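You operate a simulated robot arm through the tools that you are given. There is no shell and no other tool.

Carry out the task below with a simulated robot arm. There is one attempt and no reset: what you move stays moved.

TASK
Fire the orange ball that is short of bond to 0%, then the blue one.
Fine: the bond displays show which; heater on, heat cap on each; cap by its handle, never lifted while firing; stop at 0%; cap on its rest, heater off. Set down upright: what you pick out, heat cap.

It is judged by the outcome, as a careful person would: the job done as asked, and still so three seconds after it is handed in. It fails if anything else is knocked over, pushed out of place, dropped, spilled or broken. A push-on lid holds only when it is set on centred and level and pressed home; a screw cap is set on level and turned clockwise until tight.

THE ROBOT
A 6-joint arm with a two-finger parallel gripper, fixed in place. Base frame: the origin is on the floor under the middle of its stand, x ahead of it, y to its left, z up; the work surface is at about z = 86. Units: cm, rad, N and s.
With the tool pointing down near the work surface it reaches from about 30 to 66 cm from the base axis. Its first joint turns from -2.007 to 2.007 rad. Payload 3.43 kg.
Tool frame: the origin (TCP) lies between the finger pads and is the grasp point; the fingertips stand 3.4 cm ahead of it; z points along the fingers, y is the line along which they close. Largest opening 12.8 cm; finger width 2.4, thickness 1.2; the body of the gripper, 4.8 by 13 cm, starts 9.6 cm behind the TCP.
Orientation is that of the tool frame in the base frame, as a unit quaternion [x, y, z, w]. With the fingers straight down and closing along the base's y, the tool's x points along the base's -x, its y along +y and its z along -z.

THE INTERFACE
- The arm moves only by the tool play_rows. Its argument "commands" is a list that holds one entry, the list of rows, each a list of 7 numbers: the shift along the base's x, y, z in cm, then the turn, a rotation vector about the base's x, y, z in rad, then the gripper command, from -1 (shut) to 1 (fully open), values between in proportion. In form: [[[tx, ty, tz, rx, ry, rz, claw], ...]]. A call has 1 to 20 rows; each row is the pose to reach, as a shift and turn from the pose commanded when the call began. Rows are played at 5 a second. More than 5 cm and 0.15 rad between two rows, or a gripper value outside its range, and nothing of the call is played. Where a pose cannot be reached the arm comes as near as it can. A force on the tool above 50 N (or 10 N above the force at the start of the call, whichever is more), or a blocked arm, ends the call early, and 0.2 s more pass. The fingers move at their own pace (about 15.3 cm/s each) and stop on an object; they squeeze with about 35 N. The grip force told is the motor's: it shows also when the fingers shut on nothing. Time passes only in rows, and 0.2 s behind the last, so rows that repeat a pose let the fingers close. The reply holds the time, the measured pose of the TCP, the force on the tool along the base axes, the opening and the grip force, in the units named above and with some noise, with the torque about the TCP (base axes, N m) and any sound that the robot's microphone picked up.
- Cameras (640 x 400 px; columns grow to the right, rows downward): "scene" is fixed at [5.15, 65.83, 160.05]; the picture's right is [-0.34, -0.94, 0.00], its down [-0.71, 0.25, -0.66] and it looks along [0.62, -0.22, -0.75] (base axes); focal length 364 px, centre (320, 200). "wrist" rides on the gripper at [7.6, -1.1, -16] in the tool frame; the picture's right is [0.15, 0.99, 0.00], its down [-0.88, 0.13, -0.46] and it looks along [-0.45, 0.07, 0.89] (tool axes); focal length 234 px, centre (320, 200). There is no depth. A picture from a camera that has moved, and an enlarged one, comes with that camera's place and axes in the base frame and with its lens. The place of the scene camera against the robot may be out by one fixed shift of up to 1.8 cm in any direction.
- capture(camera): a new picture of that camera. It takes no simulated time.
- lift_body(by): slides the trunk up (or, below 0, down) by that many cm; the arm rides with it, the base frame stays. It gives what a move gives, with no picture.
- enlarge(camera, box): a new picture of the part [left, top, right, bottom] of that camera's present view, enlarged. It takes no simulated time.
- close_job(): hands the job in; it is judged then, once.

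Places have to be worked out from the pictures, the camera data and where the tool is seen. Open the gripper and draw the arm clear of the work before you hand the job in, unless the task says otherwise.

The tools are called after "Call:" by a JSON object that holds its "method" and its "body". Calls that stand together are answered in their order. play_rows: Moves the arm, as the interface text tells. Its arguments: {"type":"object","properties":{"commands":{"type":"array","items":{"type":"array","items":{"type":"array","items":{"type":"number"}}}}},"required":["commands"]} The other tools are called the same way: lift_body (by) moves the trunk up or down; capture (camera) takes a picture; enlarge (camera, box) takes an enlarged picture of a part of a camera's view; close_job () hands the job in.

At the start:

```text
t: 0.0
eef_pos: [25.67, 38.86, 112.55]
ee_rot: [-0.001, 1.0, -0.001, 0.001]
wrist_force: [0.2, -0.4, -0.2]
ft_torque: [-0.01, 0.02, 0.02]
opening: 12.81
grip_force: 0.0
trunk travel left (down, up): [-90.0, 9.0]
```

scene: 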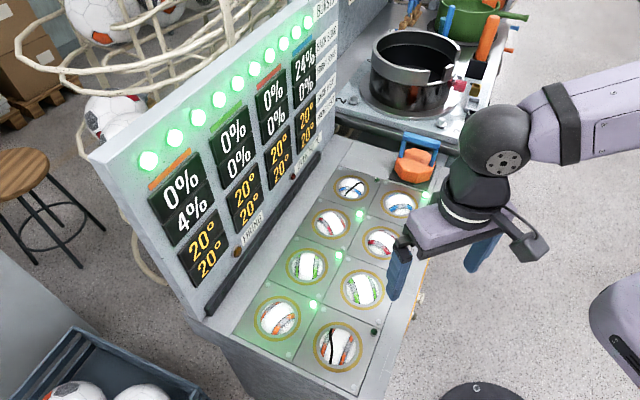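
wrist: 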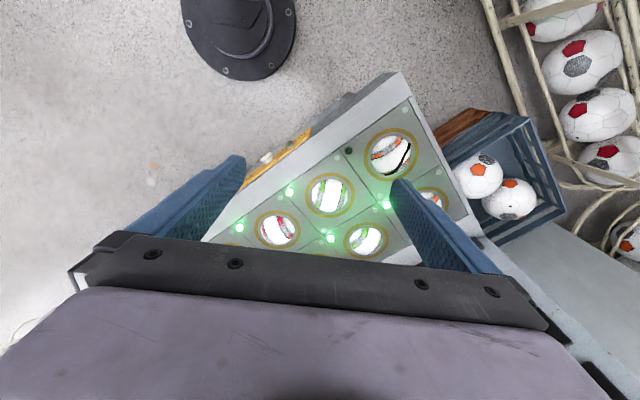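

I start by looking closely at the display board, the ball stations and the heat cap before moving anything.

Call:
{"method": "enlarge", "body": {"camera": "scene", "box": [130, 0, 350, 300]}}

Call:
{"method": "enlarge", "body": {"camera": "scene", "box": [220, 120, 460, 400]}}

Call:
{"method": "enlarge", "body": {"camera": "scene", "box": [320, 0, 540, 200]}}

Call:
{"method": "enlarge", "body": {"camera": "wrist", "box": [200, 60, 480, 270]}}

```text
1.33 times, centred on (240, 150) of scene
camera zoom: at [5.15, 65.83, 160.05], right [-0.34, -0.94, 0.0], down [-0.71, 0.25, -0.66], along [0.62, -0.22, -0.75], focal length 485 px, centre (427, 267)
```

zoom: 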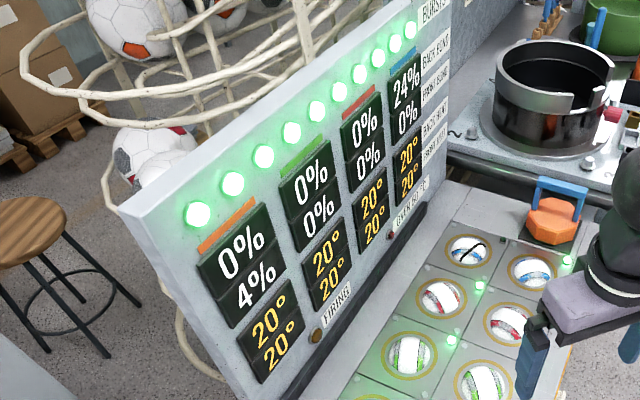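

```text
1.43 times, centred on (340, 260) of scene
camera zoom: at [5.15, 65.83, 160.05], right [-0.34, -0.94, 0.0], down [-0.71, 0.25, -0.66], along [0.62, -0.22, -0.75], focal length 520 px, centre (291, 114)
```

zoom: 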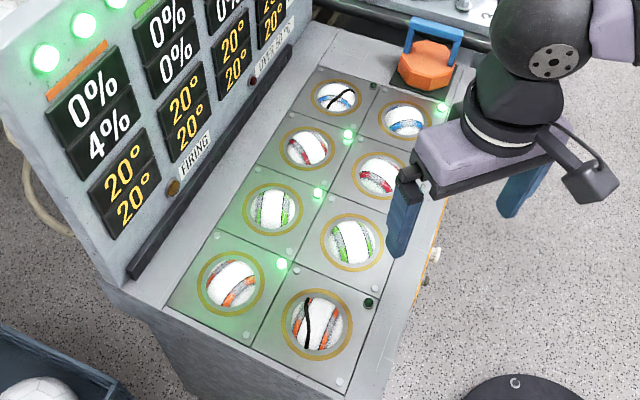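

```text
2.00 times, centred on (430, 100) of scene
camera zoom: at [5.15, 65.83, 160.05], right [-0.34, -0.94, 0.0], down [-0.71, 0.25, -0.66], along [0.62, -0.22, -0.75], focal length 727 px, centre (100, 400)
```

zoom: 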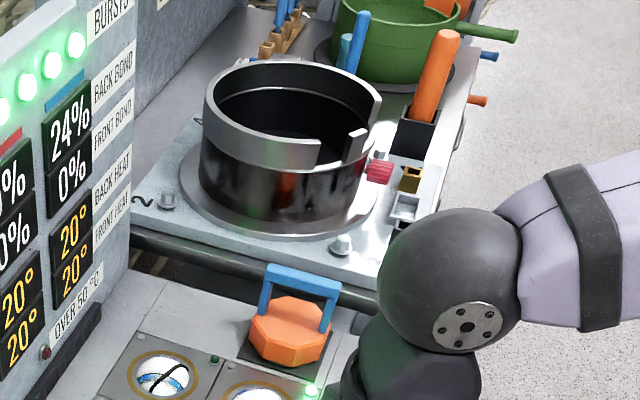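

```text
1.90 times, centred on (340, 165) of wrist
camera zoom: at [18.16, 37.83, 128.5], right [-0.15, 0.99, 0.0], down [0.88, 0.13, 0.46], along [0.45, 0.07, -0.89], focal length 446 px, centre (282, 267)
```

zoom: 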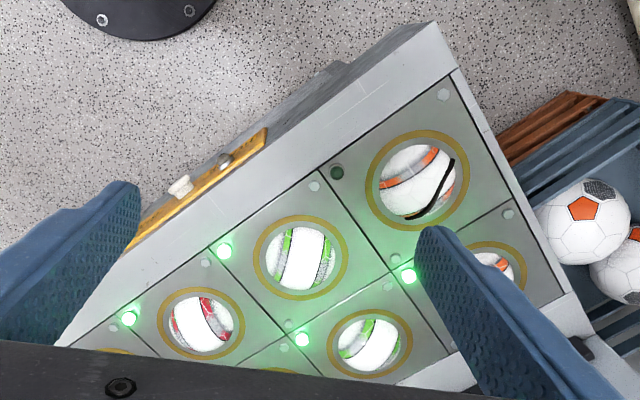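

The displays show orange front at 4% and blue back at 24%, and the lamps at those two wells are dark. I now enlarge the heater panel on the bench's front edge and the right-hand part of the display board.

Call:
{"method": "enlarge", "body": {"camera": "wrist", "box": [220, 110, 320, 190]}}

Call:
{"method": "enlarge", "body": {"camera": "scene", "box": [370, 230, 470, 340]}}

Call:
{"method": "enlarge", "body": {"camera": "scene", "box": [230, 0, 350, 200]}}

Call:
{"method": "enlarge", "body": {"camera": "scene", "box": [330, 120, 450, 220]}}

```text
5.00 times, centred on (270, 150) of wrist
camera zoom: at [18.16, 37.83, 128.5], right [-0.15, 0.99, 0.0], down [0.88, 0.13, 0.46], along [0.45, 0.07, -0.89], focal length 1171 px, centre (570, 450)
```

zoom: 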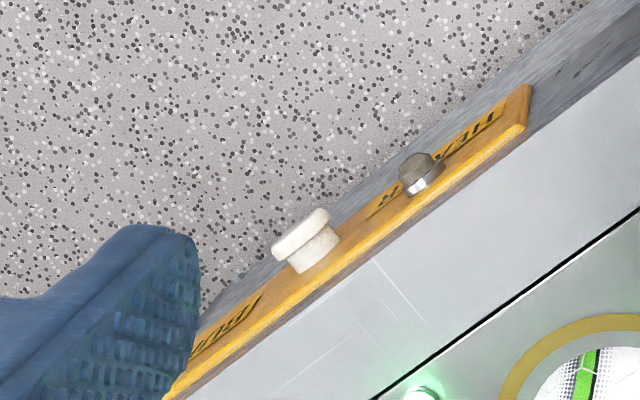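

```text
3.64 times, centred on (420, 285) of scene
camera zoom: at [5.15, 65.83, 160.05], right [-0.34, -0.94, 0.0], down [-0.71, 0.25, -0.66], along [0.62, -0.22, -0.75], focal length 1322 px, centre (-44, -109)
```

zoom: 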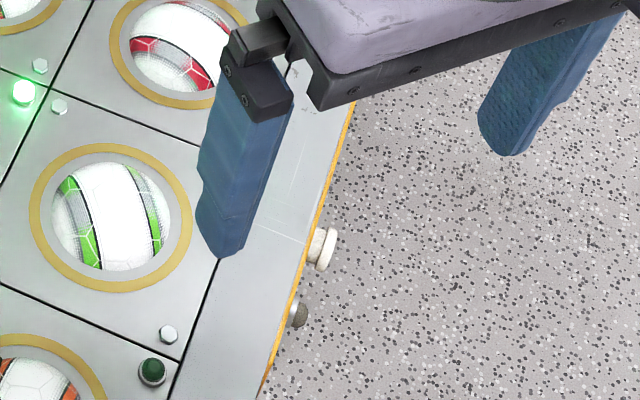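

```text
2.00 times, centred on (290, 100) of scene
camera zoom: at [5.15, 65.83, 160.05], right [-0.34, -0.94, 0.0], down [-0.71, 0.25, -0.66], along [0.62, -0.22, -0.75], focal length 727 px, centre (380, 400)
```

zoom: 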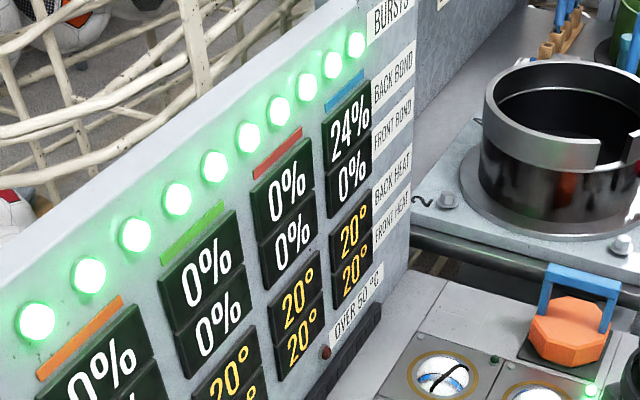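

```text
4.00 times, centred on (390, 170) of scene
camera zoom: at [5.15, 65.83, 160.05], right [-0.34, -0.94, 0.0], down [-0.71, 0.25, -0.66], along [0.62, -0.22, -0.75], focal length 1455 px, centre (40, 320)
```

zoom: 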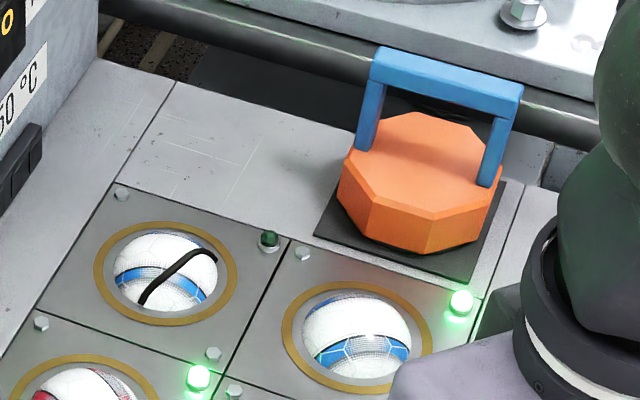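

There's a white push button and a grey knob on the yellow panel on the bench front, around (34, 30, 80). I swing the wrist camera back and turn it about 45° to read that panel.

Call:
{"method": "play_rows", "body": {"commands": [[[-0.2, -2.4, 0, 0, 0, 0.1, 1], [-0.4, -4.8, 0, 0, 0, 0.2, 1], [-0.6, -7.2, 0, 0, 0, 0.3, 1], [-0.8, -9.6, 0, 0, 0, 0.4, 1], [-1.0, -12, 0, 0, 0, 0.5, 1], [-1.2, -14.4, 0, 0, 0, 0.6, 1], [-1.4, -16.8, 0, 0, 0, 0.7, 1], [-1.67, -18.8, 0, 0, 0, 0.785, 1]]]}}

Call:
{"method": "capture", "body": {"camera": "wrist"}}

Call:
{"method": "capture", "body": {"camera": "scene"}}

```text
t: 1.8
eef_pos: [23.99, 19.93, 112.55]
ee_rot: [-0.383, 0.924, 0.0, 0.0]
wrist_force: [0.2, -0.6, 0.4]
ft_torque: [-0.02, -0.03, -0.01]
opening: 12.8
grip_force: 0.0
trunk travel left (down, up): [-90.0, 9.0]
```

```text
taken
camera wrist: at [19.5, 13.8, 128.5], right [-0.8, 0.59, 0.0], down [0.53, 0.72, 0.46], along [0.27, 0.37, -0.89], focal length 234 px, centre (320, 200)
```

wrist: 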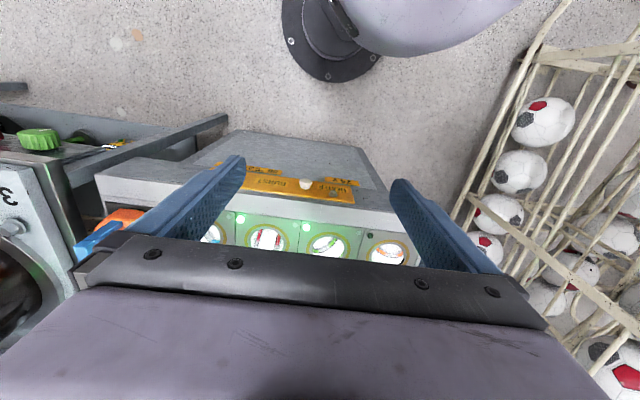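

```text
taken
```

scene: 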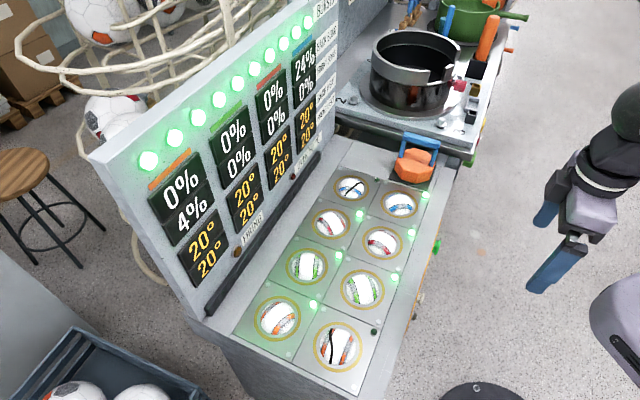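

The panel is now in view, so I enlarge it to read the labels. I also zoom in on the cap from the now unobstructed scene view.

Call:
{"method": "enlarge", "body": {"camera": "wrist", "box": [180, 130, 400, 270]}}

Call:
{"method": "enlarge", "body": {"camera": "wrist", "box": [235, 150, 365, 220]}}

Call:
{"method": "enlarge", "body": {"camera": "scene", "box": [380, 120, 460, 200]}}

Call:
{"method": "enlarge", "body": {"camera": "scene", "box": [370, 220, 460, 340]}}

```text
2.86 times, centred on (290, 200) of wrist
camera zoom: at [19.5, 13.8, 128.5], right [-0.8, 0.59, 0.0], down [0.53, 0.72, 0.46], along [0.27, 0.37, -0.89], focal length 669 px, centre (406, 200)
```

zoom: 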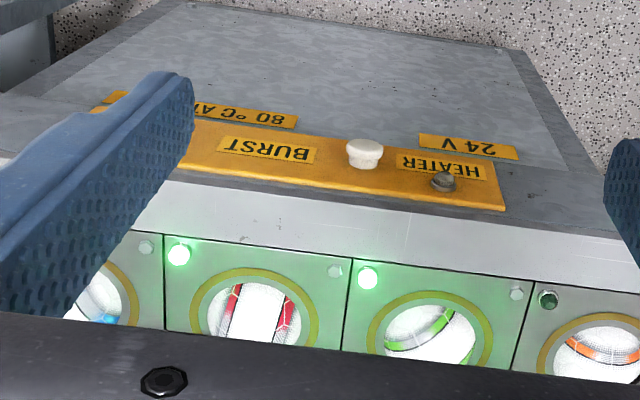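

```text
4.92 times, centred on (300, 185) of wrist
camera zoom: at [19.5, 13.8, 128.5], right [-0.8, 0.59, 0.0], down [0.53, 0.72, 0.46], along [0.27, 0.37, -0.89], focal length 1153 px, centre (418, 274)
```

zoom: 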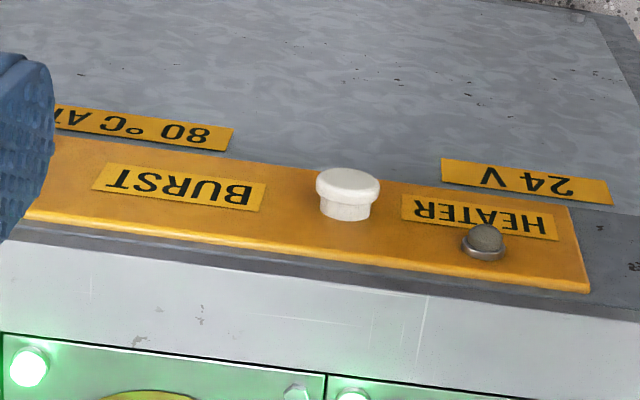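

```text
5.00 times, centred on (420, 160) of scene
camera zoom: at [5.15, 65.83, 160.05], right [-0.34, -0.94, 0.0], down [-0.71, 0.25, -0.66], along [0.62, -0.22, -0.75], focal length 1818 px, centre (-180, 400)
```

zoom: 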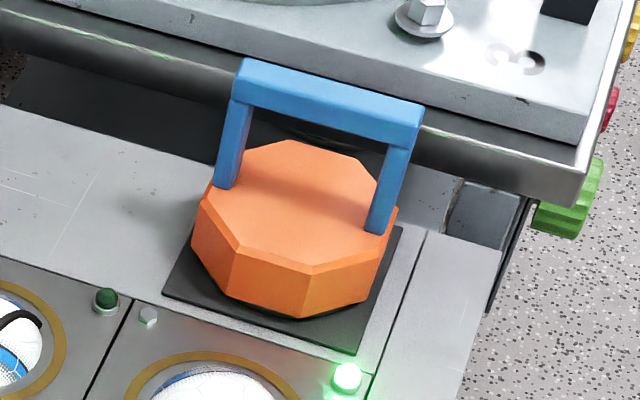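

```text
3.33 times, centred on (415, 280) of scene
camera zoom: at [5.15, 65.83, 160.05], right [-0.34, -0.94, 0.0], down [-0.71, 0.25, -0.66], along [0.62, -0.22, -0.75], focal length 1212 px, centre (3, -67)
```

zoom: 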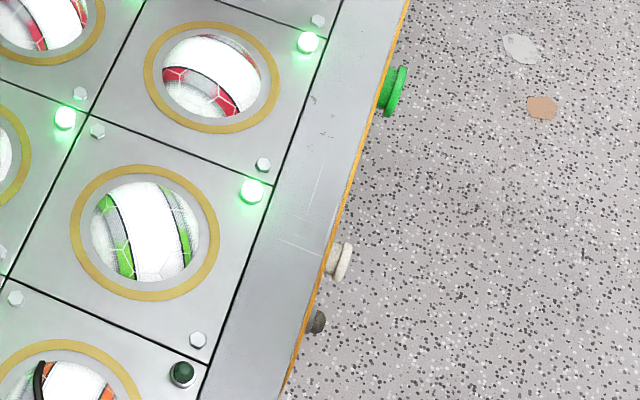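

There's also a green button further along the panel, hidden behind a finger. I close the fingers and shift sideways to see the whole panel.

Call:
{"method": "play_rows", "body": {"commands": [[[1.5, -2.5, 0, 0, 0, 0, 0], [3, -5, 0, 0, 0, 0, -1], [4, -7, 0, 0, 0, 0, -1], [5, -8, 0, 0, 0, 0, -1]]]}}

Call:
{"method": "capture", "body": {"camera": "wrist"}}

Call:
{"method": "enlarge", "body": {"camera": "wrist", "box": [180, 130, 420, 280]}}

```text
t: 2.8
eef_pos: [29.15, 12.0, 112.85]
ee_rot: [-0.383, 0.924, 0.0, 0.001]
wrist_force: [-0.1, -0.3, -0.3]
ft_torque: [0.03, 0.0, -0.01]
opening: 0.0
grip_force: 32.7
trunk travel left (down, up): [-90.0, 9.0]
```

```text
taken
camera wrist: at [24.61, 5.93, 128.54], right [-0.8, 0.6, 0.0], down [0.53, 0.71, 0.46], along [0.27, 0.37, -0.89], focal length 234 px, centre (320, 200)
```

wrist: 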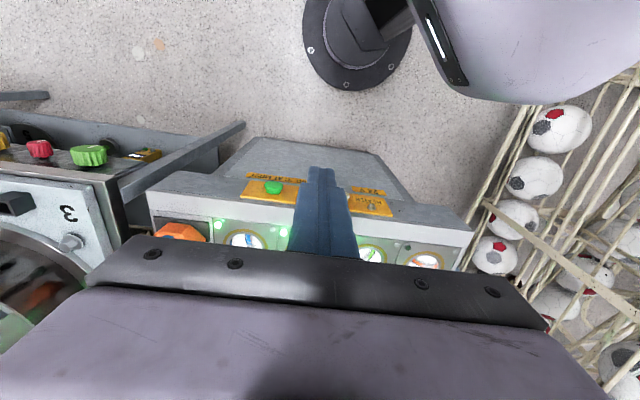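

```text
2.67 times, centred on (300, 205) of wrist
camera zoom: at [24.61, 5.93, 128.54], right [-0.8, 0.6, 0.0], down [0.53, 0.71, 0.46], along [0.27, 0.37, -0.89], focal length 624 px, centre (373, 187)
```

zoom: 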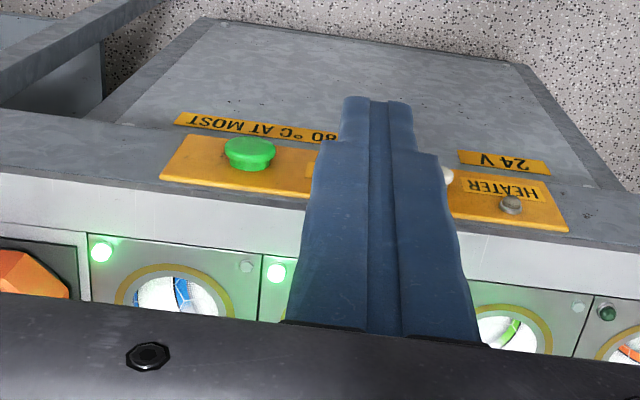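

The panel reads HEATER (grey dome), BURST and "80 °C AT MOST", and there is a green button. I reopen the fingers and tilt the tool so the camera sees the panel face-on, to learn which label goes with which button.

Call:
{"method": "play_rows", "body": {"commands": [[[-0.3, 1.5, 0, 0.07, -0.07, 0, 0], [-0.6, 3, 0, 0.14, -0.14, 0, 1], [-1, 4, 0, 0.21, -0.21, 0, 1], [-1, 5, 0, 0.28, -0.28, 0, 1], [-1, 5, 0, 0.35, -0.35, 0, 1]]]}}

Call:
{"method": "capture", "body": {"camera": "wrist"}}

Call:
{"method": "enlarge", "body": {"camera": "wrist", "box": [220, 150, 420, 280]}}

```text
t: 4.0
eef_pos: [31.39, 19.06, 112.97]
ee_rot: [-0.37, 0.896, 0.093, 0.226]
wrist_force: [0.1, -0.3, -0.5]
ft_torque: [-0.03, 0.0, 0.0]
opening: 12.8
grip_force: 0.1
out of reach, approached as far as the arm can: row 3, 4, 5
trunk travel left (down, up): [-90.0, 9.0]
```

```text
taken
camera wrist: at [22.13, 8.3, 123.32], right [-0.79, 0.61, -0.07], down [0.3, 0.49, 0.82], along [0.53, 0.63, -0.57], focal length 234 px, centre (320, 200)
```

wrist: 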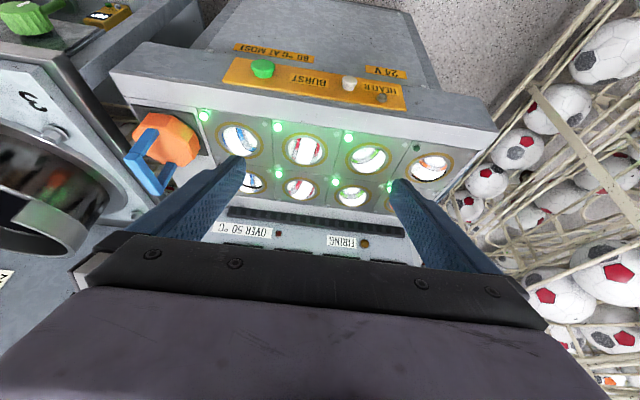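

```text
3.08 times, centred on (320, 215) of wrist
camera zoom: at [22.13, 8.3, 123.32], right [-0.79, 0.61, -0.07], down [0.3, 0.49, 0.82], along [0.53, 0.63, -0.57], focal length 720 px, centre (320, 154)
```

zoom: 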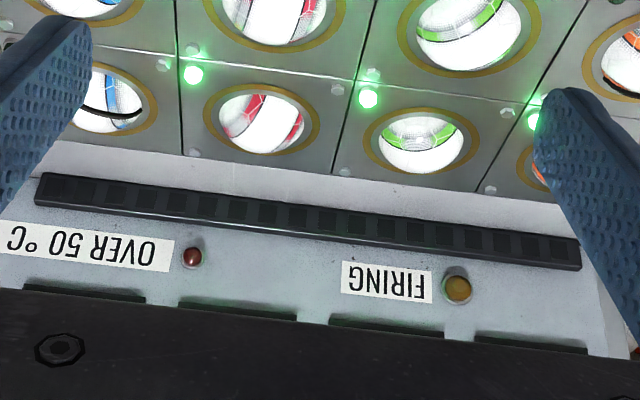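

The arm reports the tilted pose is partly out of reach, but the view is good. I enlarge the panel itself.

Call:
{"method": "enlarge", "body": {"camera": "wrist", "box": [210, 35, 430, 125]}}

Call:
{"method": "enlarge", "body": {"camera": "wrist", "box": [220, 50, 320, 100]}}

Call:
{"method": "enlarge", "body": {"camera": "wrist", "box": [110, 90, 230, 200]}}

```text
2.91 times, centred on (320, 80) of wrist
camera zoom: at [22.13, 8.3, 123.32], right [-0.79, 0.61, -0.07], down [0.3, 0.49, 0.82], along [0.53, 0.63, -0.57], focal length 681 px, centre (320, 549)
```

zoom: 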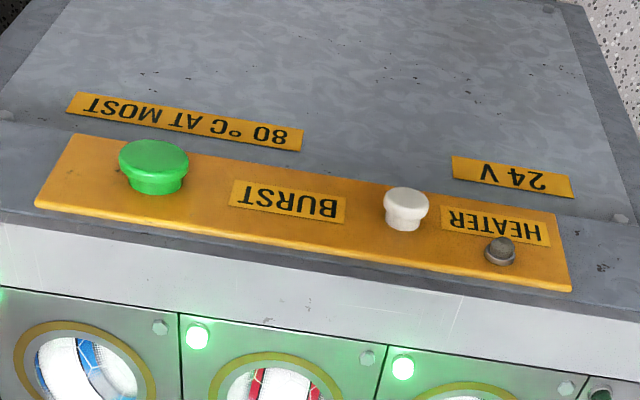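

```text
6.40 times, centred on (270, 75) of wrist
camera zoom: at [22.13, 8.3, 123.32], right [-0.79, 0.61, -0.07], down [0.3, 0.49, 0.82], along [0.53, 0.63, -0.57], focal length 1499 px, centre (640, 1000)
```

zoom: 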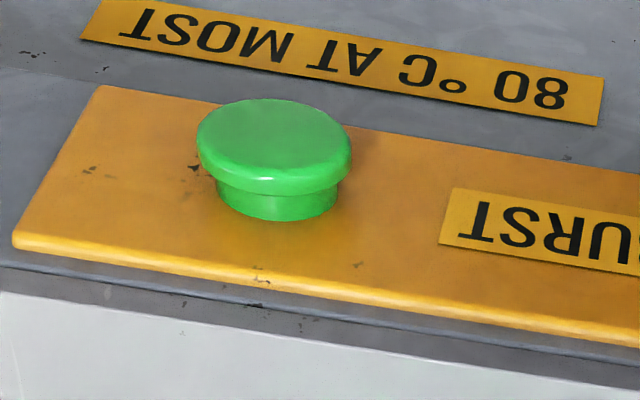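

```text
3.64 times, centred on (170, 145) of wrist
camera zoom: at [22.13, 8.3, 123.32], right [-0.79, 0.61, -0.07], down [0.3, 0.49, 0.82], along [0.53, 0.63, -0.57], focal length 852 px, centre (866, 400)
```

zoom: 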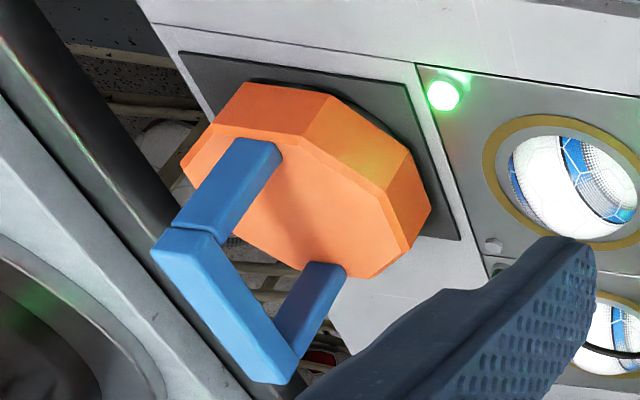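

The layout is now clear. The grey dome above HEATER looks like a lamp, the white button follows the HEATER label, and the large green button follows BURST. I bring the tool back upright and check the pose before going to the white button, which triangulates to about (34.7, 29, 78).

Call:
{"method": "play_rows", "body": {"commands": [[[0, 0, 0, -0.09, 0.09, 0, 0], [0, 0, 0, -0.18, 0.18, 0, -1], [0, 0, 0, -0.27, 0.27, 0, -1], [0, 0, 0, -0.35, 0.35, 0, -1], [0, 0, 0, -0.35, 0.35, 0, -1]]]}}

```text
t: 5.2
eef_pos: [31.28, 19.06, 112.98]
ee_rot: [-0.383, 0.924, 0.0, 0.0]
wrist_force: [-0.1, 0.0, -0.5]
ft_torque: [-0.01, -0.05, -0.01]
opening: 0.0
grip_force: 33.3
trunk travel left (down, up): [-90.0, 9.0]
```

The commanded pose follows the measured one. I descend in front of the white button with the fingers closed, stopping at z ≈ 88 to check the alignment.

Call:
{"method": "play_rows", "body": {"commands": [[[0, 1, -4, 0, 0, 0, -1], [0, 2, -8, 0, 0, 0, -1], [-0.2, 3, -12, 0, 0, 0, -1], [-0.4, 4, -16, 0, 0, 0, -1], [-0.6, 5, -20, 0, 0, 0, -1], [-0.7, 5.5, -24, 0, 0, 0, -1], [-0.7, 5.5, -25, 0, 0, 0, -1]]]}}

Call:
{"method": "capture", "body": {"camera": "wrist"}}

Call:
{"method": "capture", "body": {"camera": "scene"}}

```text
t: 6.8
eef_pos: [30.4, 24.78, 87.78]
ee_rot: [-0.383, 0.924, 0.0, 0.0]
wrist_force: [0.4, 0.2, 1.1]
ft_torque: [0.02, 0.04, 0.03]
opening: 0.0
grip_force: 32.4
trunk travel left (down, up): [-90.0, 9.0]
```

```text
taken
camera wrist: at [25.93, 18.67, 103.7], right [-0.8, 0.6, 0.0], down [0.53, 0.71, 0.46], along [0.27, 0.37, -0.89], focal length 234 px, centre (320, 200)
```

wrist: 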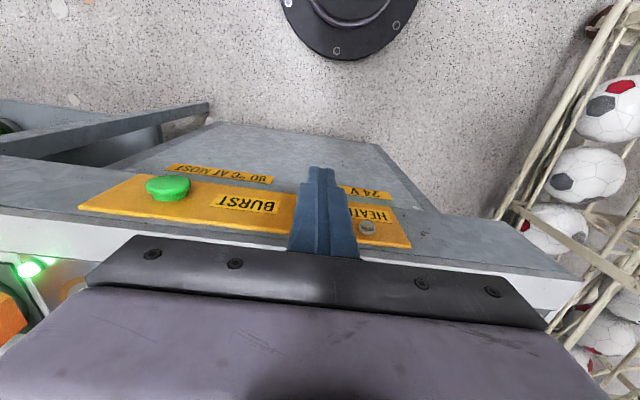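

```text
taken
```

scene: 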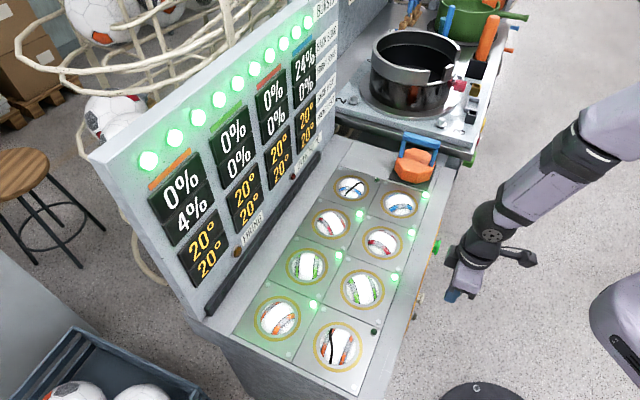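

The fingers are at s ≈ 4.0, aligned with the white button. I lower to z ≈ 79.3 and creep toward the button.

Call:
{"method": "play_rows", "body": {"commands": [[[0, 0, -4, 0, 0, 0, -1], [0, 0, -8.4, 0, 0, 0, -1], [1, 1, -8.4, 0, 0, 0, -1], [2, 2, -8.4, 0, 0, 0, -1], [2.4, 2.4, -8.4, 0, 0, 0, -1]]]}}

Call:
{"method": "enlarge", "body": {"camera": "scene", "box": [380, 230, 500, 330]}}

Call:
{"method": "capture", "body": {"camera": "wrist"}}

```text
t: 8.0
eef_pos: [33.01, 27.09, 79.53]
ee_rot: [-0.383, 0.924, 0.0, 0.0]
wrist_force: [0.1, -0.2, -0.5]
ft_torque: [0.0, -0.01, 0.0]
opening: 0.02
grip_force: 33.0
trunk travel left (down, up): [-90.0, 9.0]
```

```text
4.00 times, centred on (440, 280) of scene
camera zoom: at [5.15, 65.83, 160.05], right [-0.34, -0.94, 0.0], down [-0.71, 0.25, -0.66], along [0.62, -0.22, -0.75], focal length 1455 px, centre (-160, -120)
```

zoom: 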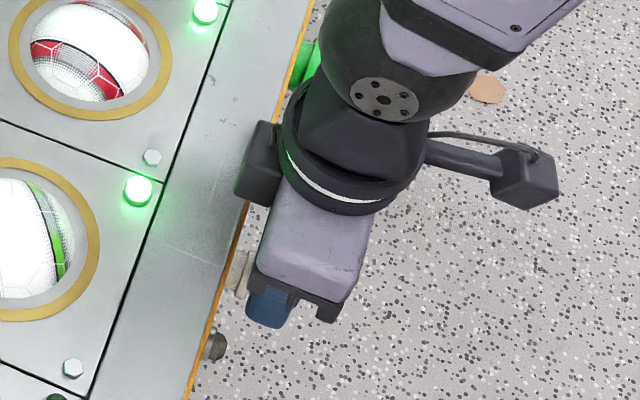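

```text
taken
camera wrist: at [28.52, 21.01, 95.42], right [-0.8, 0.6, 0.0], down [0.53, 0.71, 0.46], along [0.27, 0.37, -0.89], focal length 234 px, centre (320, 200)
```

wrist: 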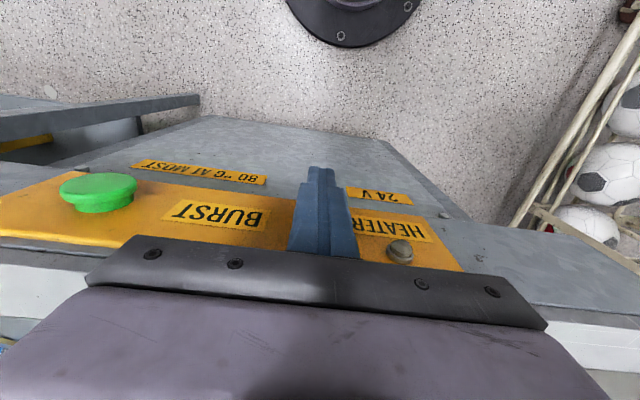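

The fingers are just short of the white button. I push slowly along (0.7, 0.7) while watching the force.

Call:
{"method": "play_rows", "body": {"commands": [[[0.3, 0.3, 0, 0, 0, 0, -1], [0.5, 0.5, 0, 0, 0, 0, -1], [0.7, 0.7, 0, 0, 0, 0, -1], [0.9, 0.9, 0, 0, 0, 0, -1], [1.1, 1.1, 0, 0, 0, 0, -1]]]}}

Call:
{"method": "enlarge", "body": {"camera": "scene", "box": [380, 230, 500, 330]}}

Call:
{"method": "enlarge", "body": {"camera": "wrist", "box": [220, 140, 440, 280]}}

```text
t: 9.2
eef_pos: [33.65, 27.8, 79.57]
ee_rot: [-0.382, 0.924, -0.002, -0.004]
wrist_force: [-13.1, -14.8, 3.1]
ft_torque: [0.2, -0.2, -0.01]
opening: 0.0
grip_force: 32.7
trunk travel left (down, up): [-90.0, 9.0]
heard: click
```

```text
4.00 times, centred on (440, 280) of scene
camera zoom: at [5.15, 65.83, 160.05], right [-0.34, -0.94, 0.0], down [-0.71, 0.25, -0.66], along [0.62, -0.22, -0.75], focal length 1455 px, centre (-160, -120)
```

zoom: 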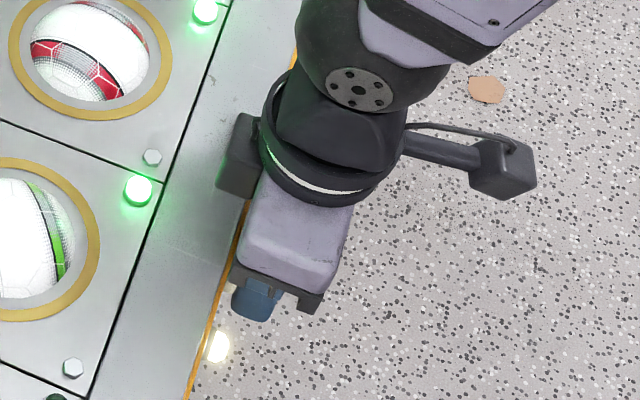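

```text
2.86 times, centred on (330, 210) of wrist
camera zoom: at [29.29, 21.78, 95.52], right [-0.8, 0.6, 0.0], down [0.53, 0.72, 0.45], along [0.27, 0.36, -0.89], focal length 669 px, centre (291, 171)
```

zoom: 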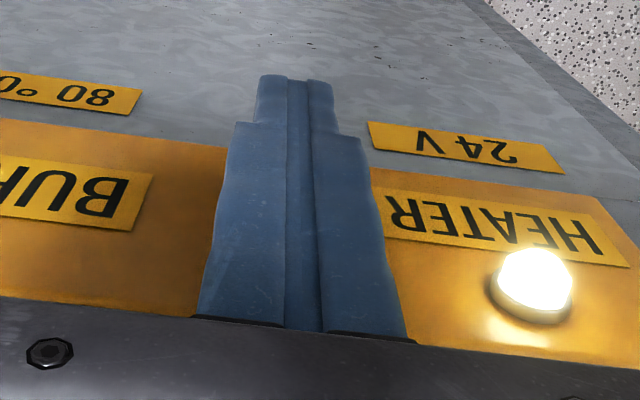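

There was a click and the HEATER lamp is lit, so white is the heater switch. I back away, rise, and check that it stays on.

Call:
{"method": "play_rows", "body": {"commands": [[[-0.8, -0.8, 0, 0, 0, 0, -1], [-2.5, -2.5, 0, 0, 0, 0, -1], [-4, -4, 0, 0, 0, 0, -1], [-4, -4, 5, 0, 0, 0, -1], [-4, -4, 10, 0, 0, 0, -1], [-4, -4, 15, 0, 0, 0, -1], [-3, -5, 19, 0, 0, 0, -1], [-2, -6, 23, 0, 0, 0, -1], [-1, -7, 27, 0, 0, 0, -1]]]}}

Call:
{"method": "capture", "body": {"camera": "wrist"}}

Call:
{"method": "capture", "body": {"camera": "scene"}}

```text
t: 11.2
eef_pos: [33.05, 20.85, 106.34]
ee_rot: [-0.383, 0.924, 0.0, 0.0]
wrist_force: [-0.2, -0.5, -0.2]
ft_torque: [0.01, -0.03, 0.01]
opening: 0.0
grip_force: 33.3
trunk travel left (down, up): [-90.0, 9.0]
```

```text
taken
camera wrist: at [28.58, 14.89, 122.25], right [-0.8, 0.6, 0.0], down [0.53, 0.71, 0.46], along [0.27, 0.37, -0.89], focal length 234 px, centre (320, 200)
```

wrist: 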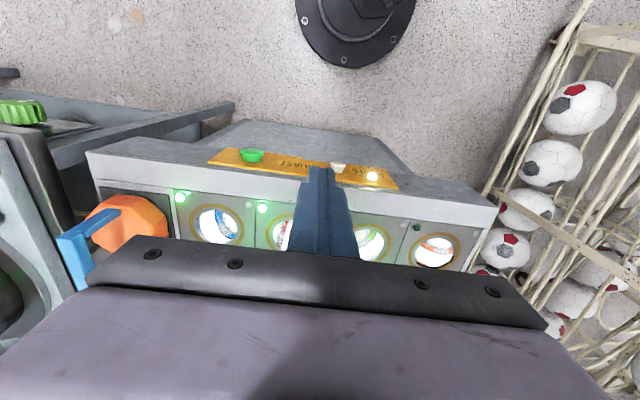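

```text
taken
```

scene: 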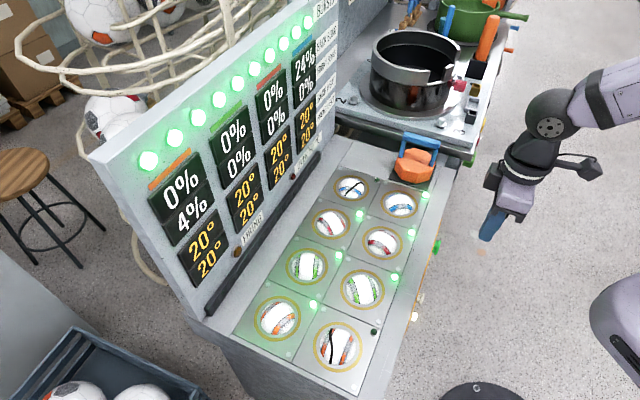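

The heater lamp stays lit and the button has sprung back. Next I move the wrist camera toward the heat cap to locate the handle precisely.

Call:
{"method": "play_rows", "body": {"commands": [[[3, -1.6, 2, 0, 0, 0, -1], [6, -3.2, 4, 0, 0, 0, -1], [9, -4.8, 6, 0, 0, 0, 0], [12, -6.4, 6, 0, 0, 0, 1], [15, -8, 6, 0, 0, 0, 1], [18, -10, 6, 0, 0, 0, 1], [21, -12, 6, 0, 0, 0, 1], [23, -13, 6, 0, 0, 0, 1]]]}}

Call:
{"method": "capture", "body": {"camera": "wrist"}}

Call:
{"method": "capture", "body": {"camera": "scene"}}

```text
t: 13.0
eef_pos: [56.27, 8.05, 112.51]
ee_rot: [-0.382, 0.924, 0.001, 0.0]
wrist_force: [-1.1, -0.1, -0.8]
ft_torque: [-0.01, -0.01, -0.03]
opening: 12.76
grip_force: 0.0
trunk travel left (down, up): [-90.0, 9.0]
```

```text
taken
camera wrist: at [51.84, 1.91, 128.44], right [-0.8, 0.6, 0.0], down [0.53, 0.71, 0.45], along [0.27, 0.37, -0.89], focal length 234 px, centre (320, 200)
```

wrist: 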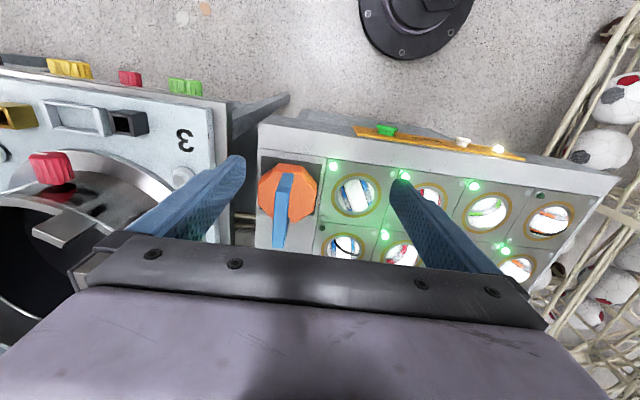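

```text
taken
```

scene: 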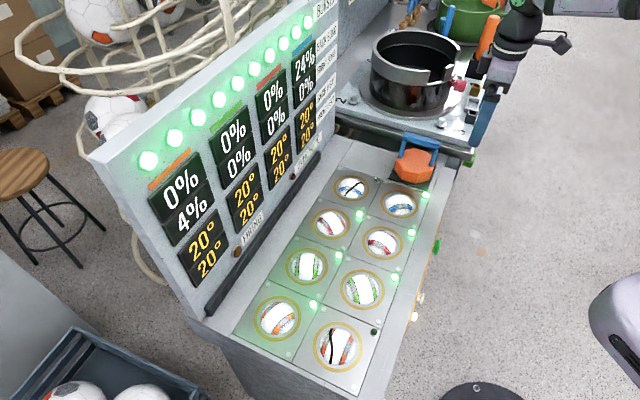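

I have a clear view of the cap from nearly above. I enlarge it to measure the handle and body.

Call:
{"method": "enlarge", "body": {"camera": "wrist", "box": [230, 130, 370, 270]}}

Call:
{"method": "enlarge", "body": {"camera": "scene", "box": [380, 120, 460, 200]}}

```text
2.86 times, centred on (300, 200) of wrist
camera zoom: at [51.84, 1.91, 128.44], right [-0.8, 0.6, 0.0], down [0.53, 0.71, 0.45], along [0.27, 0.37, -0.89], focal length 669 px, centre (377, 200)
```

zoom: 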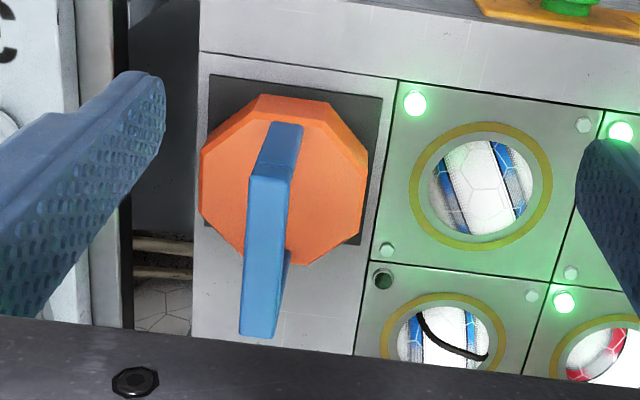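

```text
5.00 times, centred on (420, 160) of scene
camera zoom: at [5.15, 65.83, 160.05], right [-0.34, -0.94, 0.0], down [-0.71, 0.25, -0.66], along [0.62, -0.22, -0.75], focal length 1818 px, centre (-180, 400)
```

zoom: 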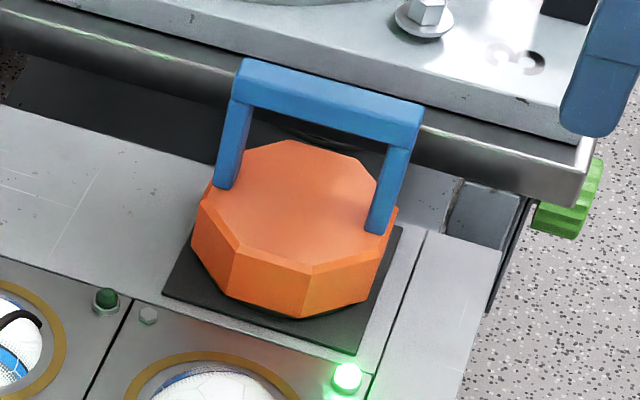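

The cap centre works out to about (68, 13.7), with the handle bar top at z ≈ 98 and the bar running along (0.7, 0.7). That is about 69 cm from the base axis, so I test whether I can get above it with the tool vertical at a safe height.

Call:
{"method": "play_rows", "body": {"commands": [[[3, 1.5, 0, 0, 0, 0, 0.2], [6, 3, 0, 0, 0, 0, 0], [9, 4.5, 0, 0, 0, 0, 0], [11.7, 5.75, 0, 0, 0, 0, 0]]]}}

Call:
{"method": "capture", "body": {"camera": "wrist"}}

Call:
{"method": "capture", "body": {"camera": "scene"}}

```text
t: 14.0
eef_pos: [63.25, 12.24, 111.94]
ee_rot: [-0.383, 0.924, 0.0, -0.001]
wrist_force: [0.4, 0.4, 0.3]
ft_torque: [0.0, 0.02, -0.02]
opening: 6.43
grip_force: 0.1
out of reach, approached as far as the arm can: row 3, 4
trunk travel left (down, up): [-90.0, 9.0]
```

```text
taken
camera wrist: at [58.73, 6.18, 127.83], right [-0.8, 0.6, 0.0], down [0.53, 0.71, 0.45], along [0.27, 0.37, -0.89], focal length 234 px, centre (320, 200)
```

wrist: 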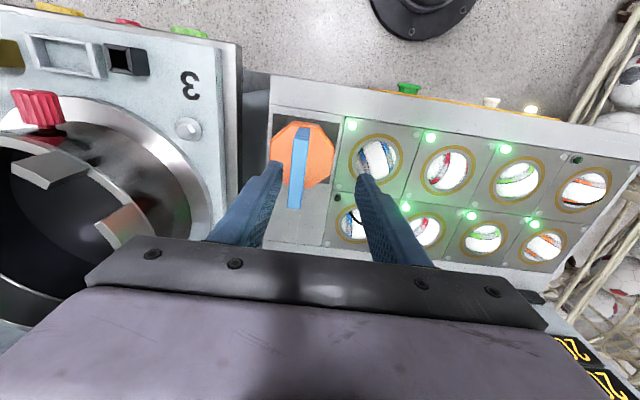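

```text
taken
```

scene: 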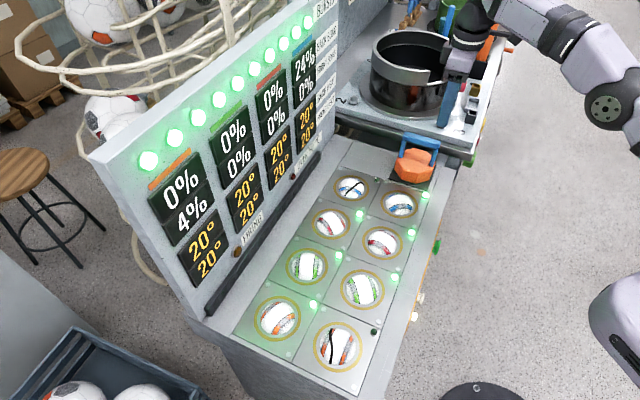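

With the tool vertical the reach stops at 64.4 cm, so I need to lean the fingers outward along the bar direction, keeping it level with the handle. I tilt 0.45 rad toward (0.7, 0.7) and move above the cap to test reach.

Call:
{"method": "play_rows", "body": {"commands": [[[0.5, 0, 0, 0.08, -0.08, 0, 0], [1.2, 0.2, 0, 0.16, -0.16, 0, 0], [1.8, 0.4, 0, 0.24, -0.24, 0, 0], [2.4, 0.6, 0, 0.318, -0.318, 0, 0], [3.2, 0.9, 0, 0.318, -0.318, 0, 0], [4, 1.2, 0, 0.318, -0.318, 0, 0], [4.75, 1.5, 0, 0.318, -0.318, 0, 0]]]}}

Call:
{"method": "capture", "body": {"camera": "wrist"}}

Call:
{"method": "capture", "body": {"camera": "scene"}}

```text
t: 15.6
eef_pos: [68.0, 13.88, 111.77]
ee_rot: [-0.373, 0.901, 0.085, 0.206]
wrist_force: [0.7, 0.5, 1.3]
ft_torque: [0.03, -0.01, -0.02]
opening: 6.4
grip_force: 0.0
trunk travel left (down, up): [-90.0, 9.0]
```

```text
taken
camera wrist: at [59.05, 3.43, 122.85], right [-0.79, 0.61, -0.06], down [0.33, 0.51, 0.79], along [0.51, 0.61, -0.61], focal length 234 px, centre (320, 200)
```

wrist: 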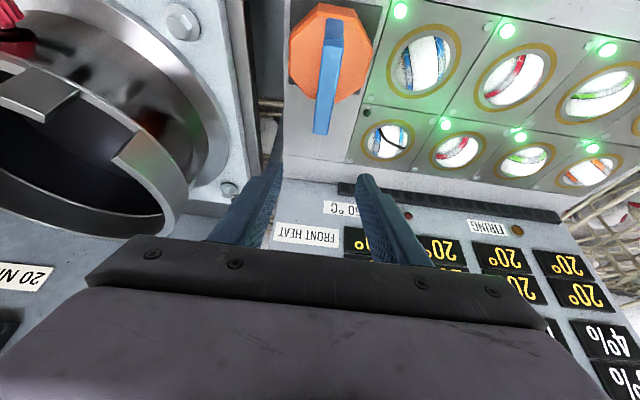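

```text
taken
```

scene: 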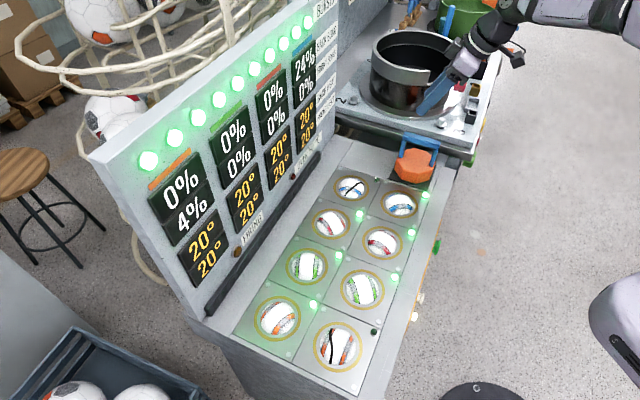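

Tilted, the arm reaches (68, 13.9). I enlarge the cap in this view to refine the handle location by triangulation.

Call:
{"method": "enlarge", "body": {"camera": "wrist", "box": [270, 0, 410, 150]}}

```text
2.67 times, centred on (340, 75) of wrist
camera zoom: at [59.05, 3.43, 122.85], right [-0.79, 0.61, -0.06], down [0.33, 0.51, 0.79], along [0.51, 0.61, -0.61], focal length 624 px, centre (267, 533)
```

zoom: 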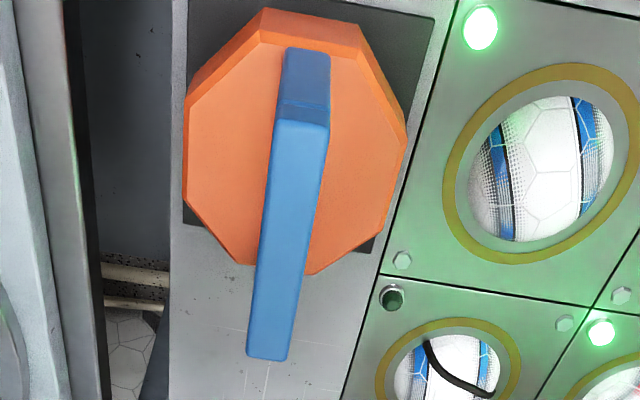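

The bar runs from (64.5, 10.2) to (71.4, 17.2) with its top at z ≈ 98.2 and about 1.9 cm wide, so its centre is (67.9, 13.7). I descend to just above it and check finger alignment.

Call:
{"method": "play_rows", "body": {"commands": [[[0, -0.1, -4, 0, 0, 0, 0], [-0.1, -0.18, -7.5, 0, 0, 0, 0], [-0.1, -0.18, -9.5, 0, 0, 0, 0]]]}}

Call:
{"method": "capture", "body": {"camera": "wrist"}}

Call:
{"method": "enlarge", "body": {"camera": "scene", "box": [370, 60, 490, 200]}}

```text
t: 16.4
eef_pos: [67.91, 13.59, 102.21]
ee_rot: [-0.373, 0.901, 0.085, 0.205]
wrist_force: [0.3, 0.4, 0.7]
ft_torque: [0.01, -0.03, 0.02]
opening: 6.41
grip_force: 0.1
trunk travel left (down, up): [-90.0, 9.0]
```

```text
taken
camera wrist: at [59.0, 3.14, 113.29], right [-0.79, 0.61, -0.06], down [0.33, 0.51, 0.79], along [0.51, 0.61, -0.61], focal length 234 px, centre (320, 200)
```

wrist: 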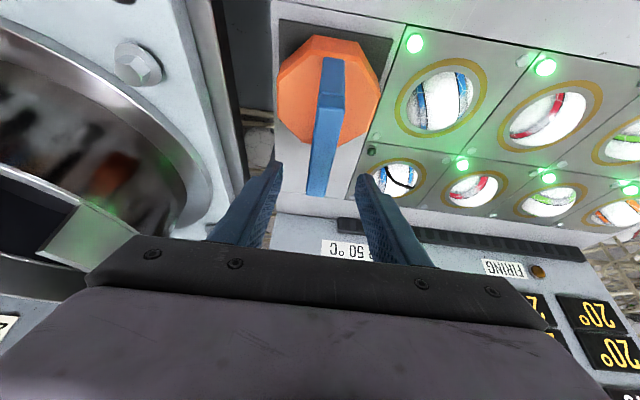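

```text
2.86 times, centred on (430, 130) of scene
camera zoom: at [5.15, 65.83, 160.05], right [-0.34, -0.94, 0.0], down [-0.71, 0.25, -0.66], along [0.62, -0.22, -0.75], focal length 1039 px, centre (6, 400)
```

zoom: 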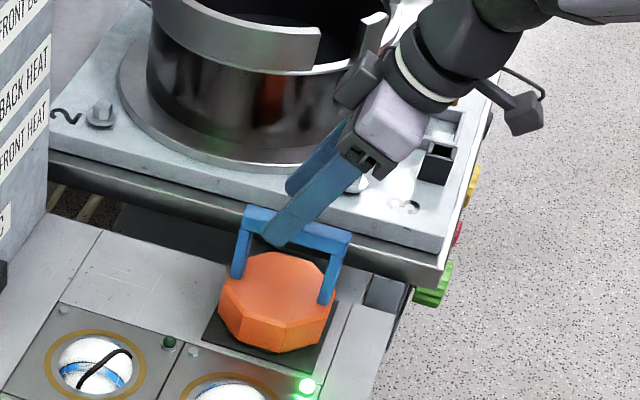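

The fingers straddle the bar symmetrically. I descend to z ≈ 97 and check before closing.

Call:
{"method": "play_rows", "body": {"commands": [[[0, 0.05, -2, 0, 0, 0, 0], [0, 0.1, -4, 0, 0, 0, 0], [0, 0.1, -5.2, 0, 0, 0, 0]]]}}

Call:
{"method": "capture", "body": {"camera": "wrist"}}

Call:
{"method": "enlarge", "body": {"camera": "scene", "box": [370, 60, 490, 200]}}

```text
t: 17.2
eef_pos: [67.93, 13.74, 97.2]
ee_rot: [-0.372, 0.901, 0.085, 0.207]
wrist_force: [0.3, 0.0, -0.2]
ft_torque: [0.0, 0.0, -0.03]
opening: 6.38
grip_force: 0.1
trunk travel left (down, up): [-90.0, 9.0]
```

```text
taken
camera wrist: at [58.97, 3.34, 108.22], right [-0.79, 0.61, -0.06], down [0.33, 0.51, 0.79], along [0.51, 0.61, -0.61], focal length 234 px, centre (320, 200)
```

wrist: 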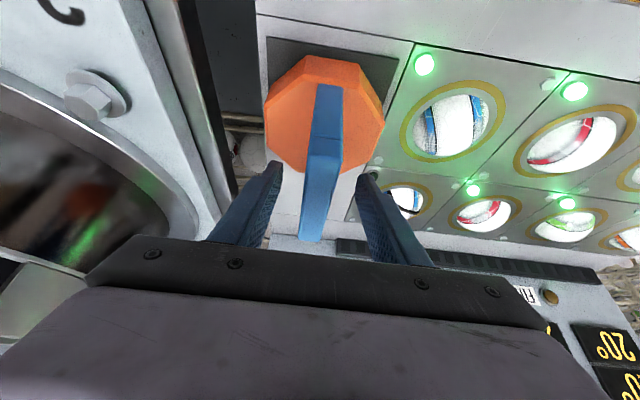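

```text
2.86 times, centred on (430, 130) of scene
camera zoom: at [5.15, 65.83, 160.05], right [-0.34, -0.94, 0.0], down [-0.71, 0.25, -0.66], along [0.62, -0.22, -0.75], focal length 1039 px, centre (6, 400)
```

zoom: 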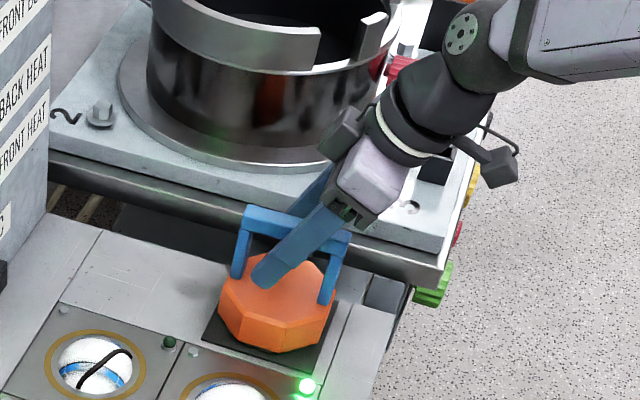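

The bar lies between the pads at the grasp point. I close the gripper on the handle.

Call:
{"method": "play_rows", "body": {"commands": [[[0, 0, 0, 0, 0, 0, -0.4], [0, 0, 0, 0, 0, 0, -1], [0, 0, 0, 0, 0, 0, -1], [0, 0, 0, 0, 0, 0, -1]]]}}

Call:
{"method": "capture", "body": {"camera": "wrist"}}

```text
t: 18.2
eef_pos: [67.77, 13.69, 97.16]
ee_rot: [-0.373, 0.901, 0.085, 0.206]
wrist_force: [0.8, -1.9, -0.4]
ft_torque: [0.08, -0.26, -0.11]
opening: 1.99
grip_force: 35.4
trunk travel left (down, up): [-90.0, 9.0]
```

```text
taken
camera wrist: at [58.98, 3.29, 108.26], right [-0.79, 0.61, -0.06], down [0.33, 0.51, 0.79], along [0.51, 0.61, -0.61], focal length 234 px, centre (320, 200)
```

wrist: 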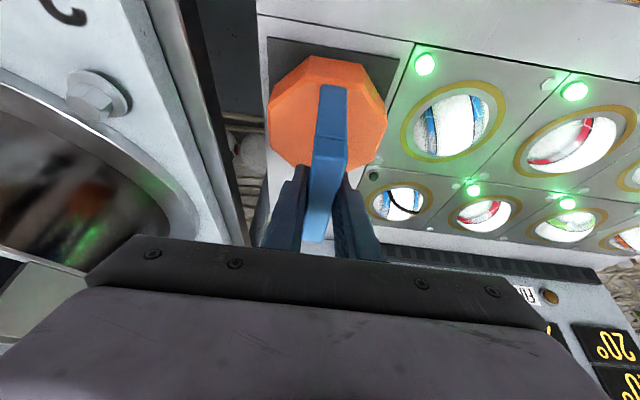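

The fingers hold the bar at 1.99 cm with 35 N. I note the rest pose as TCP (67.8, 13.7, 97.2) and lift straight up.

Call:
{"method": "play_rows", "body": {"commands": [[[0, 0, 1, 0, 0, 0, -1], [0, 0, 3, 0, 0, 0, -1], [0, 0, 6, 0, 0, 0, -1], [0, 0, 9, 0, 0, 0, -1], [0, 0, 10, 0, 0, 0, -1]]]}}

Call:
{"method": "capture", "body": {"camera": "wrist"}}

Call:
{"method": "capture", "body": {"camera": "scene"}}

```text
t: 19.4
eef_pos: [67.94, 13.88, 107.08]
ee_rot: [-0.373, 0.901, 0.086, 0.205]
wrist_force: [0.8, -1.1, -7.8]
ft_torque: [0.01, -0.01, -0.03]
opening: 2.01
grip_force: 35.0
trunk travel left (down, up): [-90.0, 9.0]
```

```text
taken
camera wrist: at [59.09, 3.44, 118.15], right [-0.79, 0.61, -0.06], down [0.33, 0.51, 0.79], along [0.51, 0.61, -0.61], focal length 234 px, centre (320, 200)
```

wrist: 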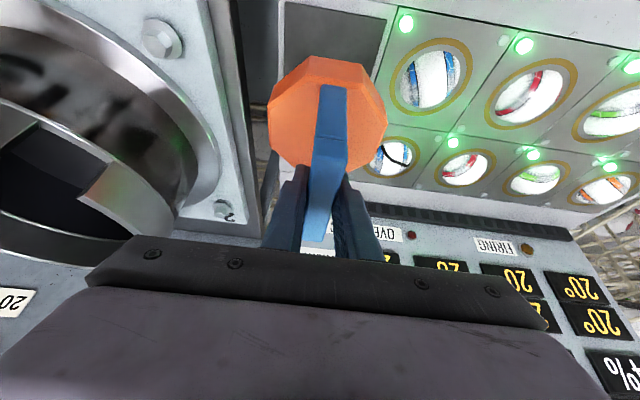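

```text
taken
```

scene: 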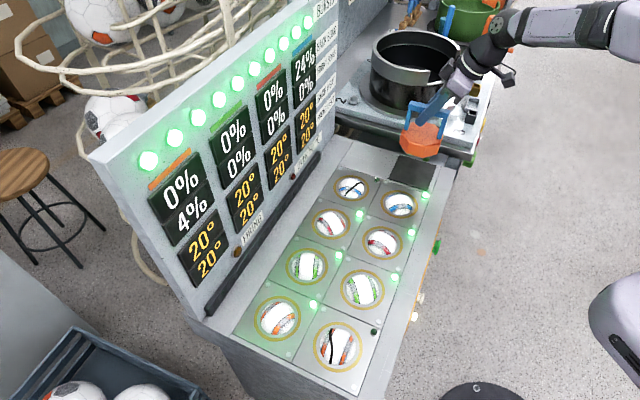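

The cap hangs level at about 7.5 N with almost no torque. I record the rest plate location now that it is exposed, then plan the carry to the front orange well at about (28.25, 52.85).

Call:
{"method": "enlarge", "body": {"camera": "wrist", "box": [250, 0, 410, 100]}}

Call:
{"method": "enlarge", "body": {"camera": "scene", "box": [370, 100, 470, 200]}}

```text
4.00 times, centred on (330, 50) of wrist
camera zoom: at [59.09, 3.44, 118.15], right [-0.79, 0.61, -0.06], down [0.33, 0.51, 0.79], along [0.51, 0.61, -0.61], focal length 937 px, centre (280, 800)
```

zoom: 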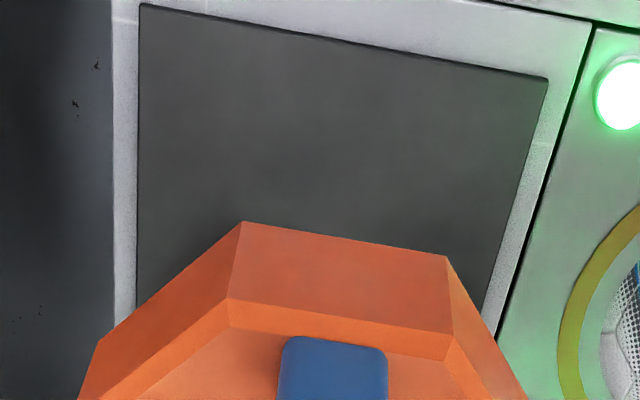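

```text
4.00 times, centred on (420, 150) of scene
camera zoom: at [5.15, 65.83, 160.05], right [-0.34, -0.94, 0.0], down [-0.71, 0.25, -0.66], along [0.62, -0.22, -0.75], focal length 1455 px, centre (-80, 400)
```

zoom: 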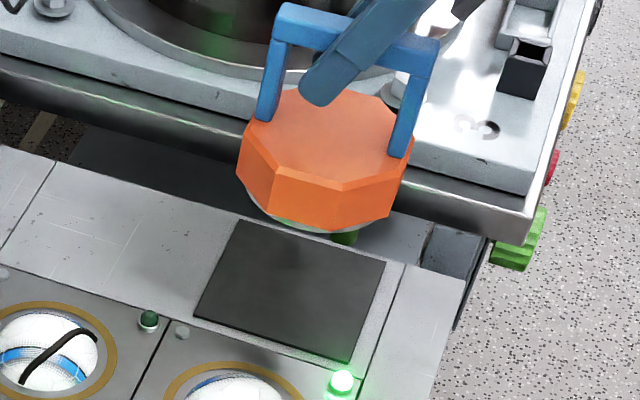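

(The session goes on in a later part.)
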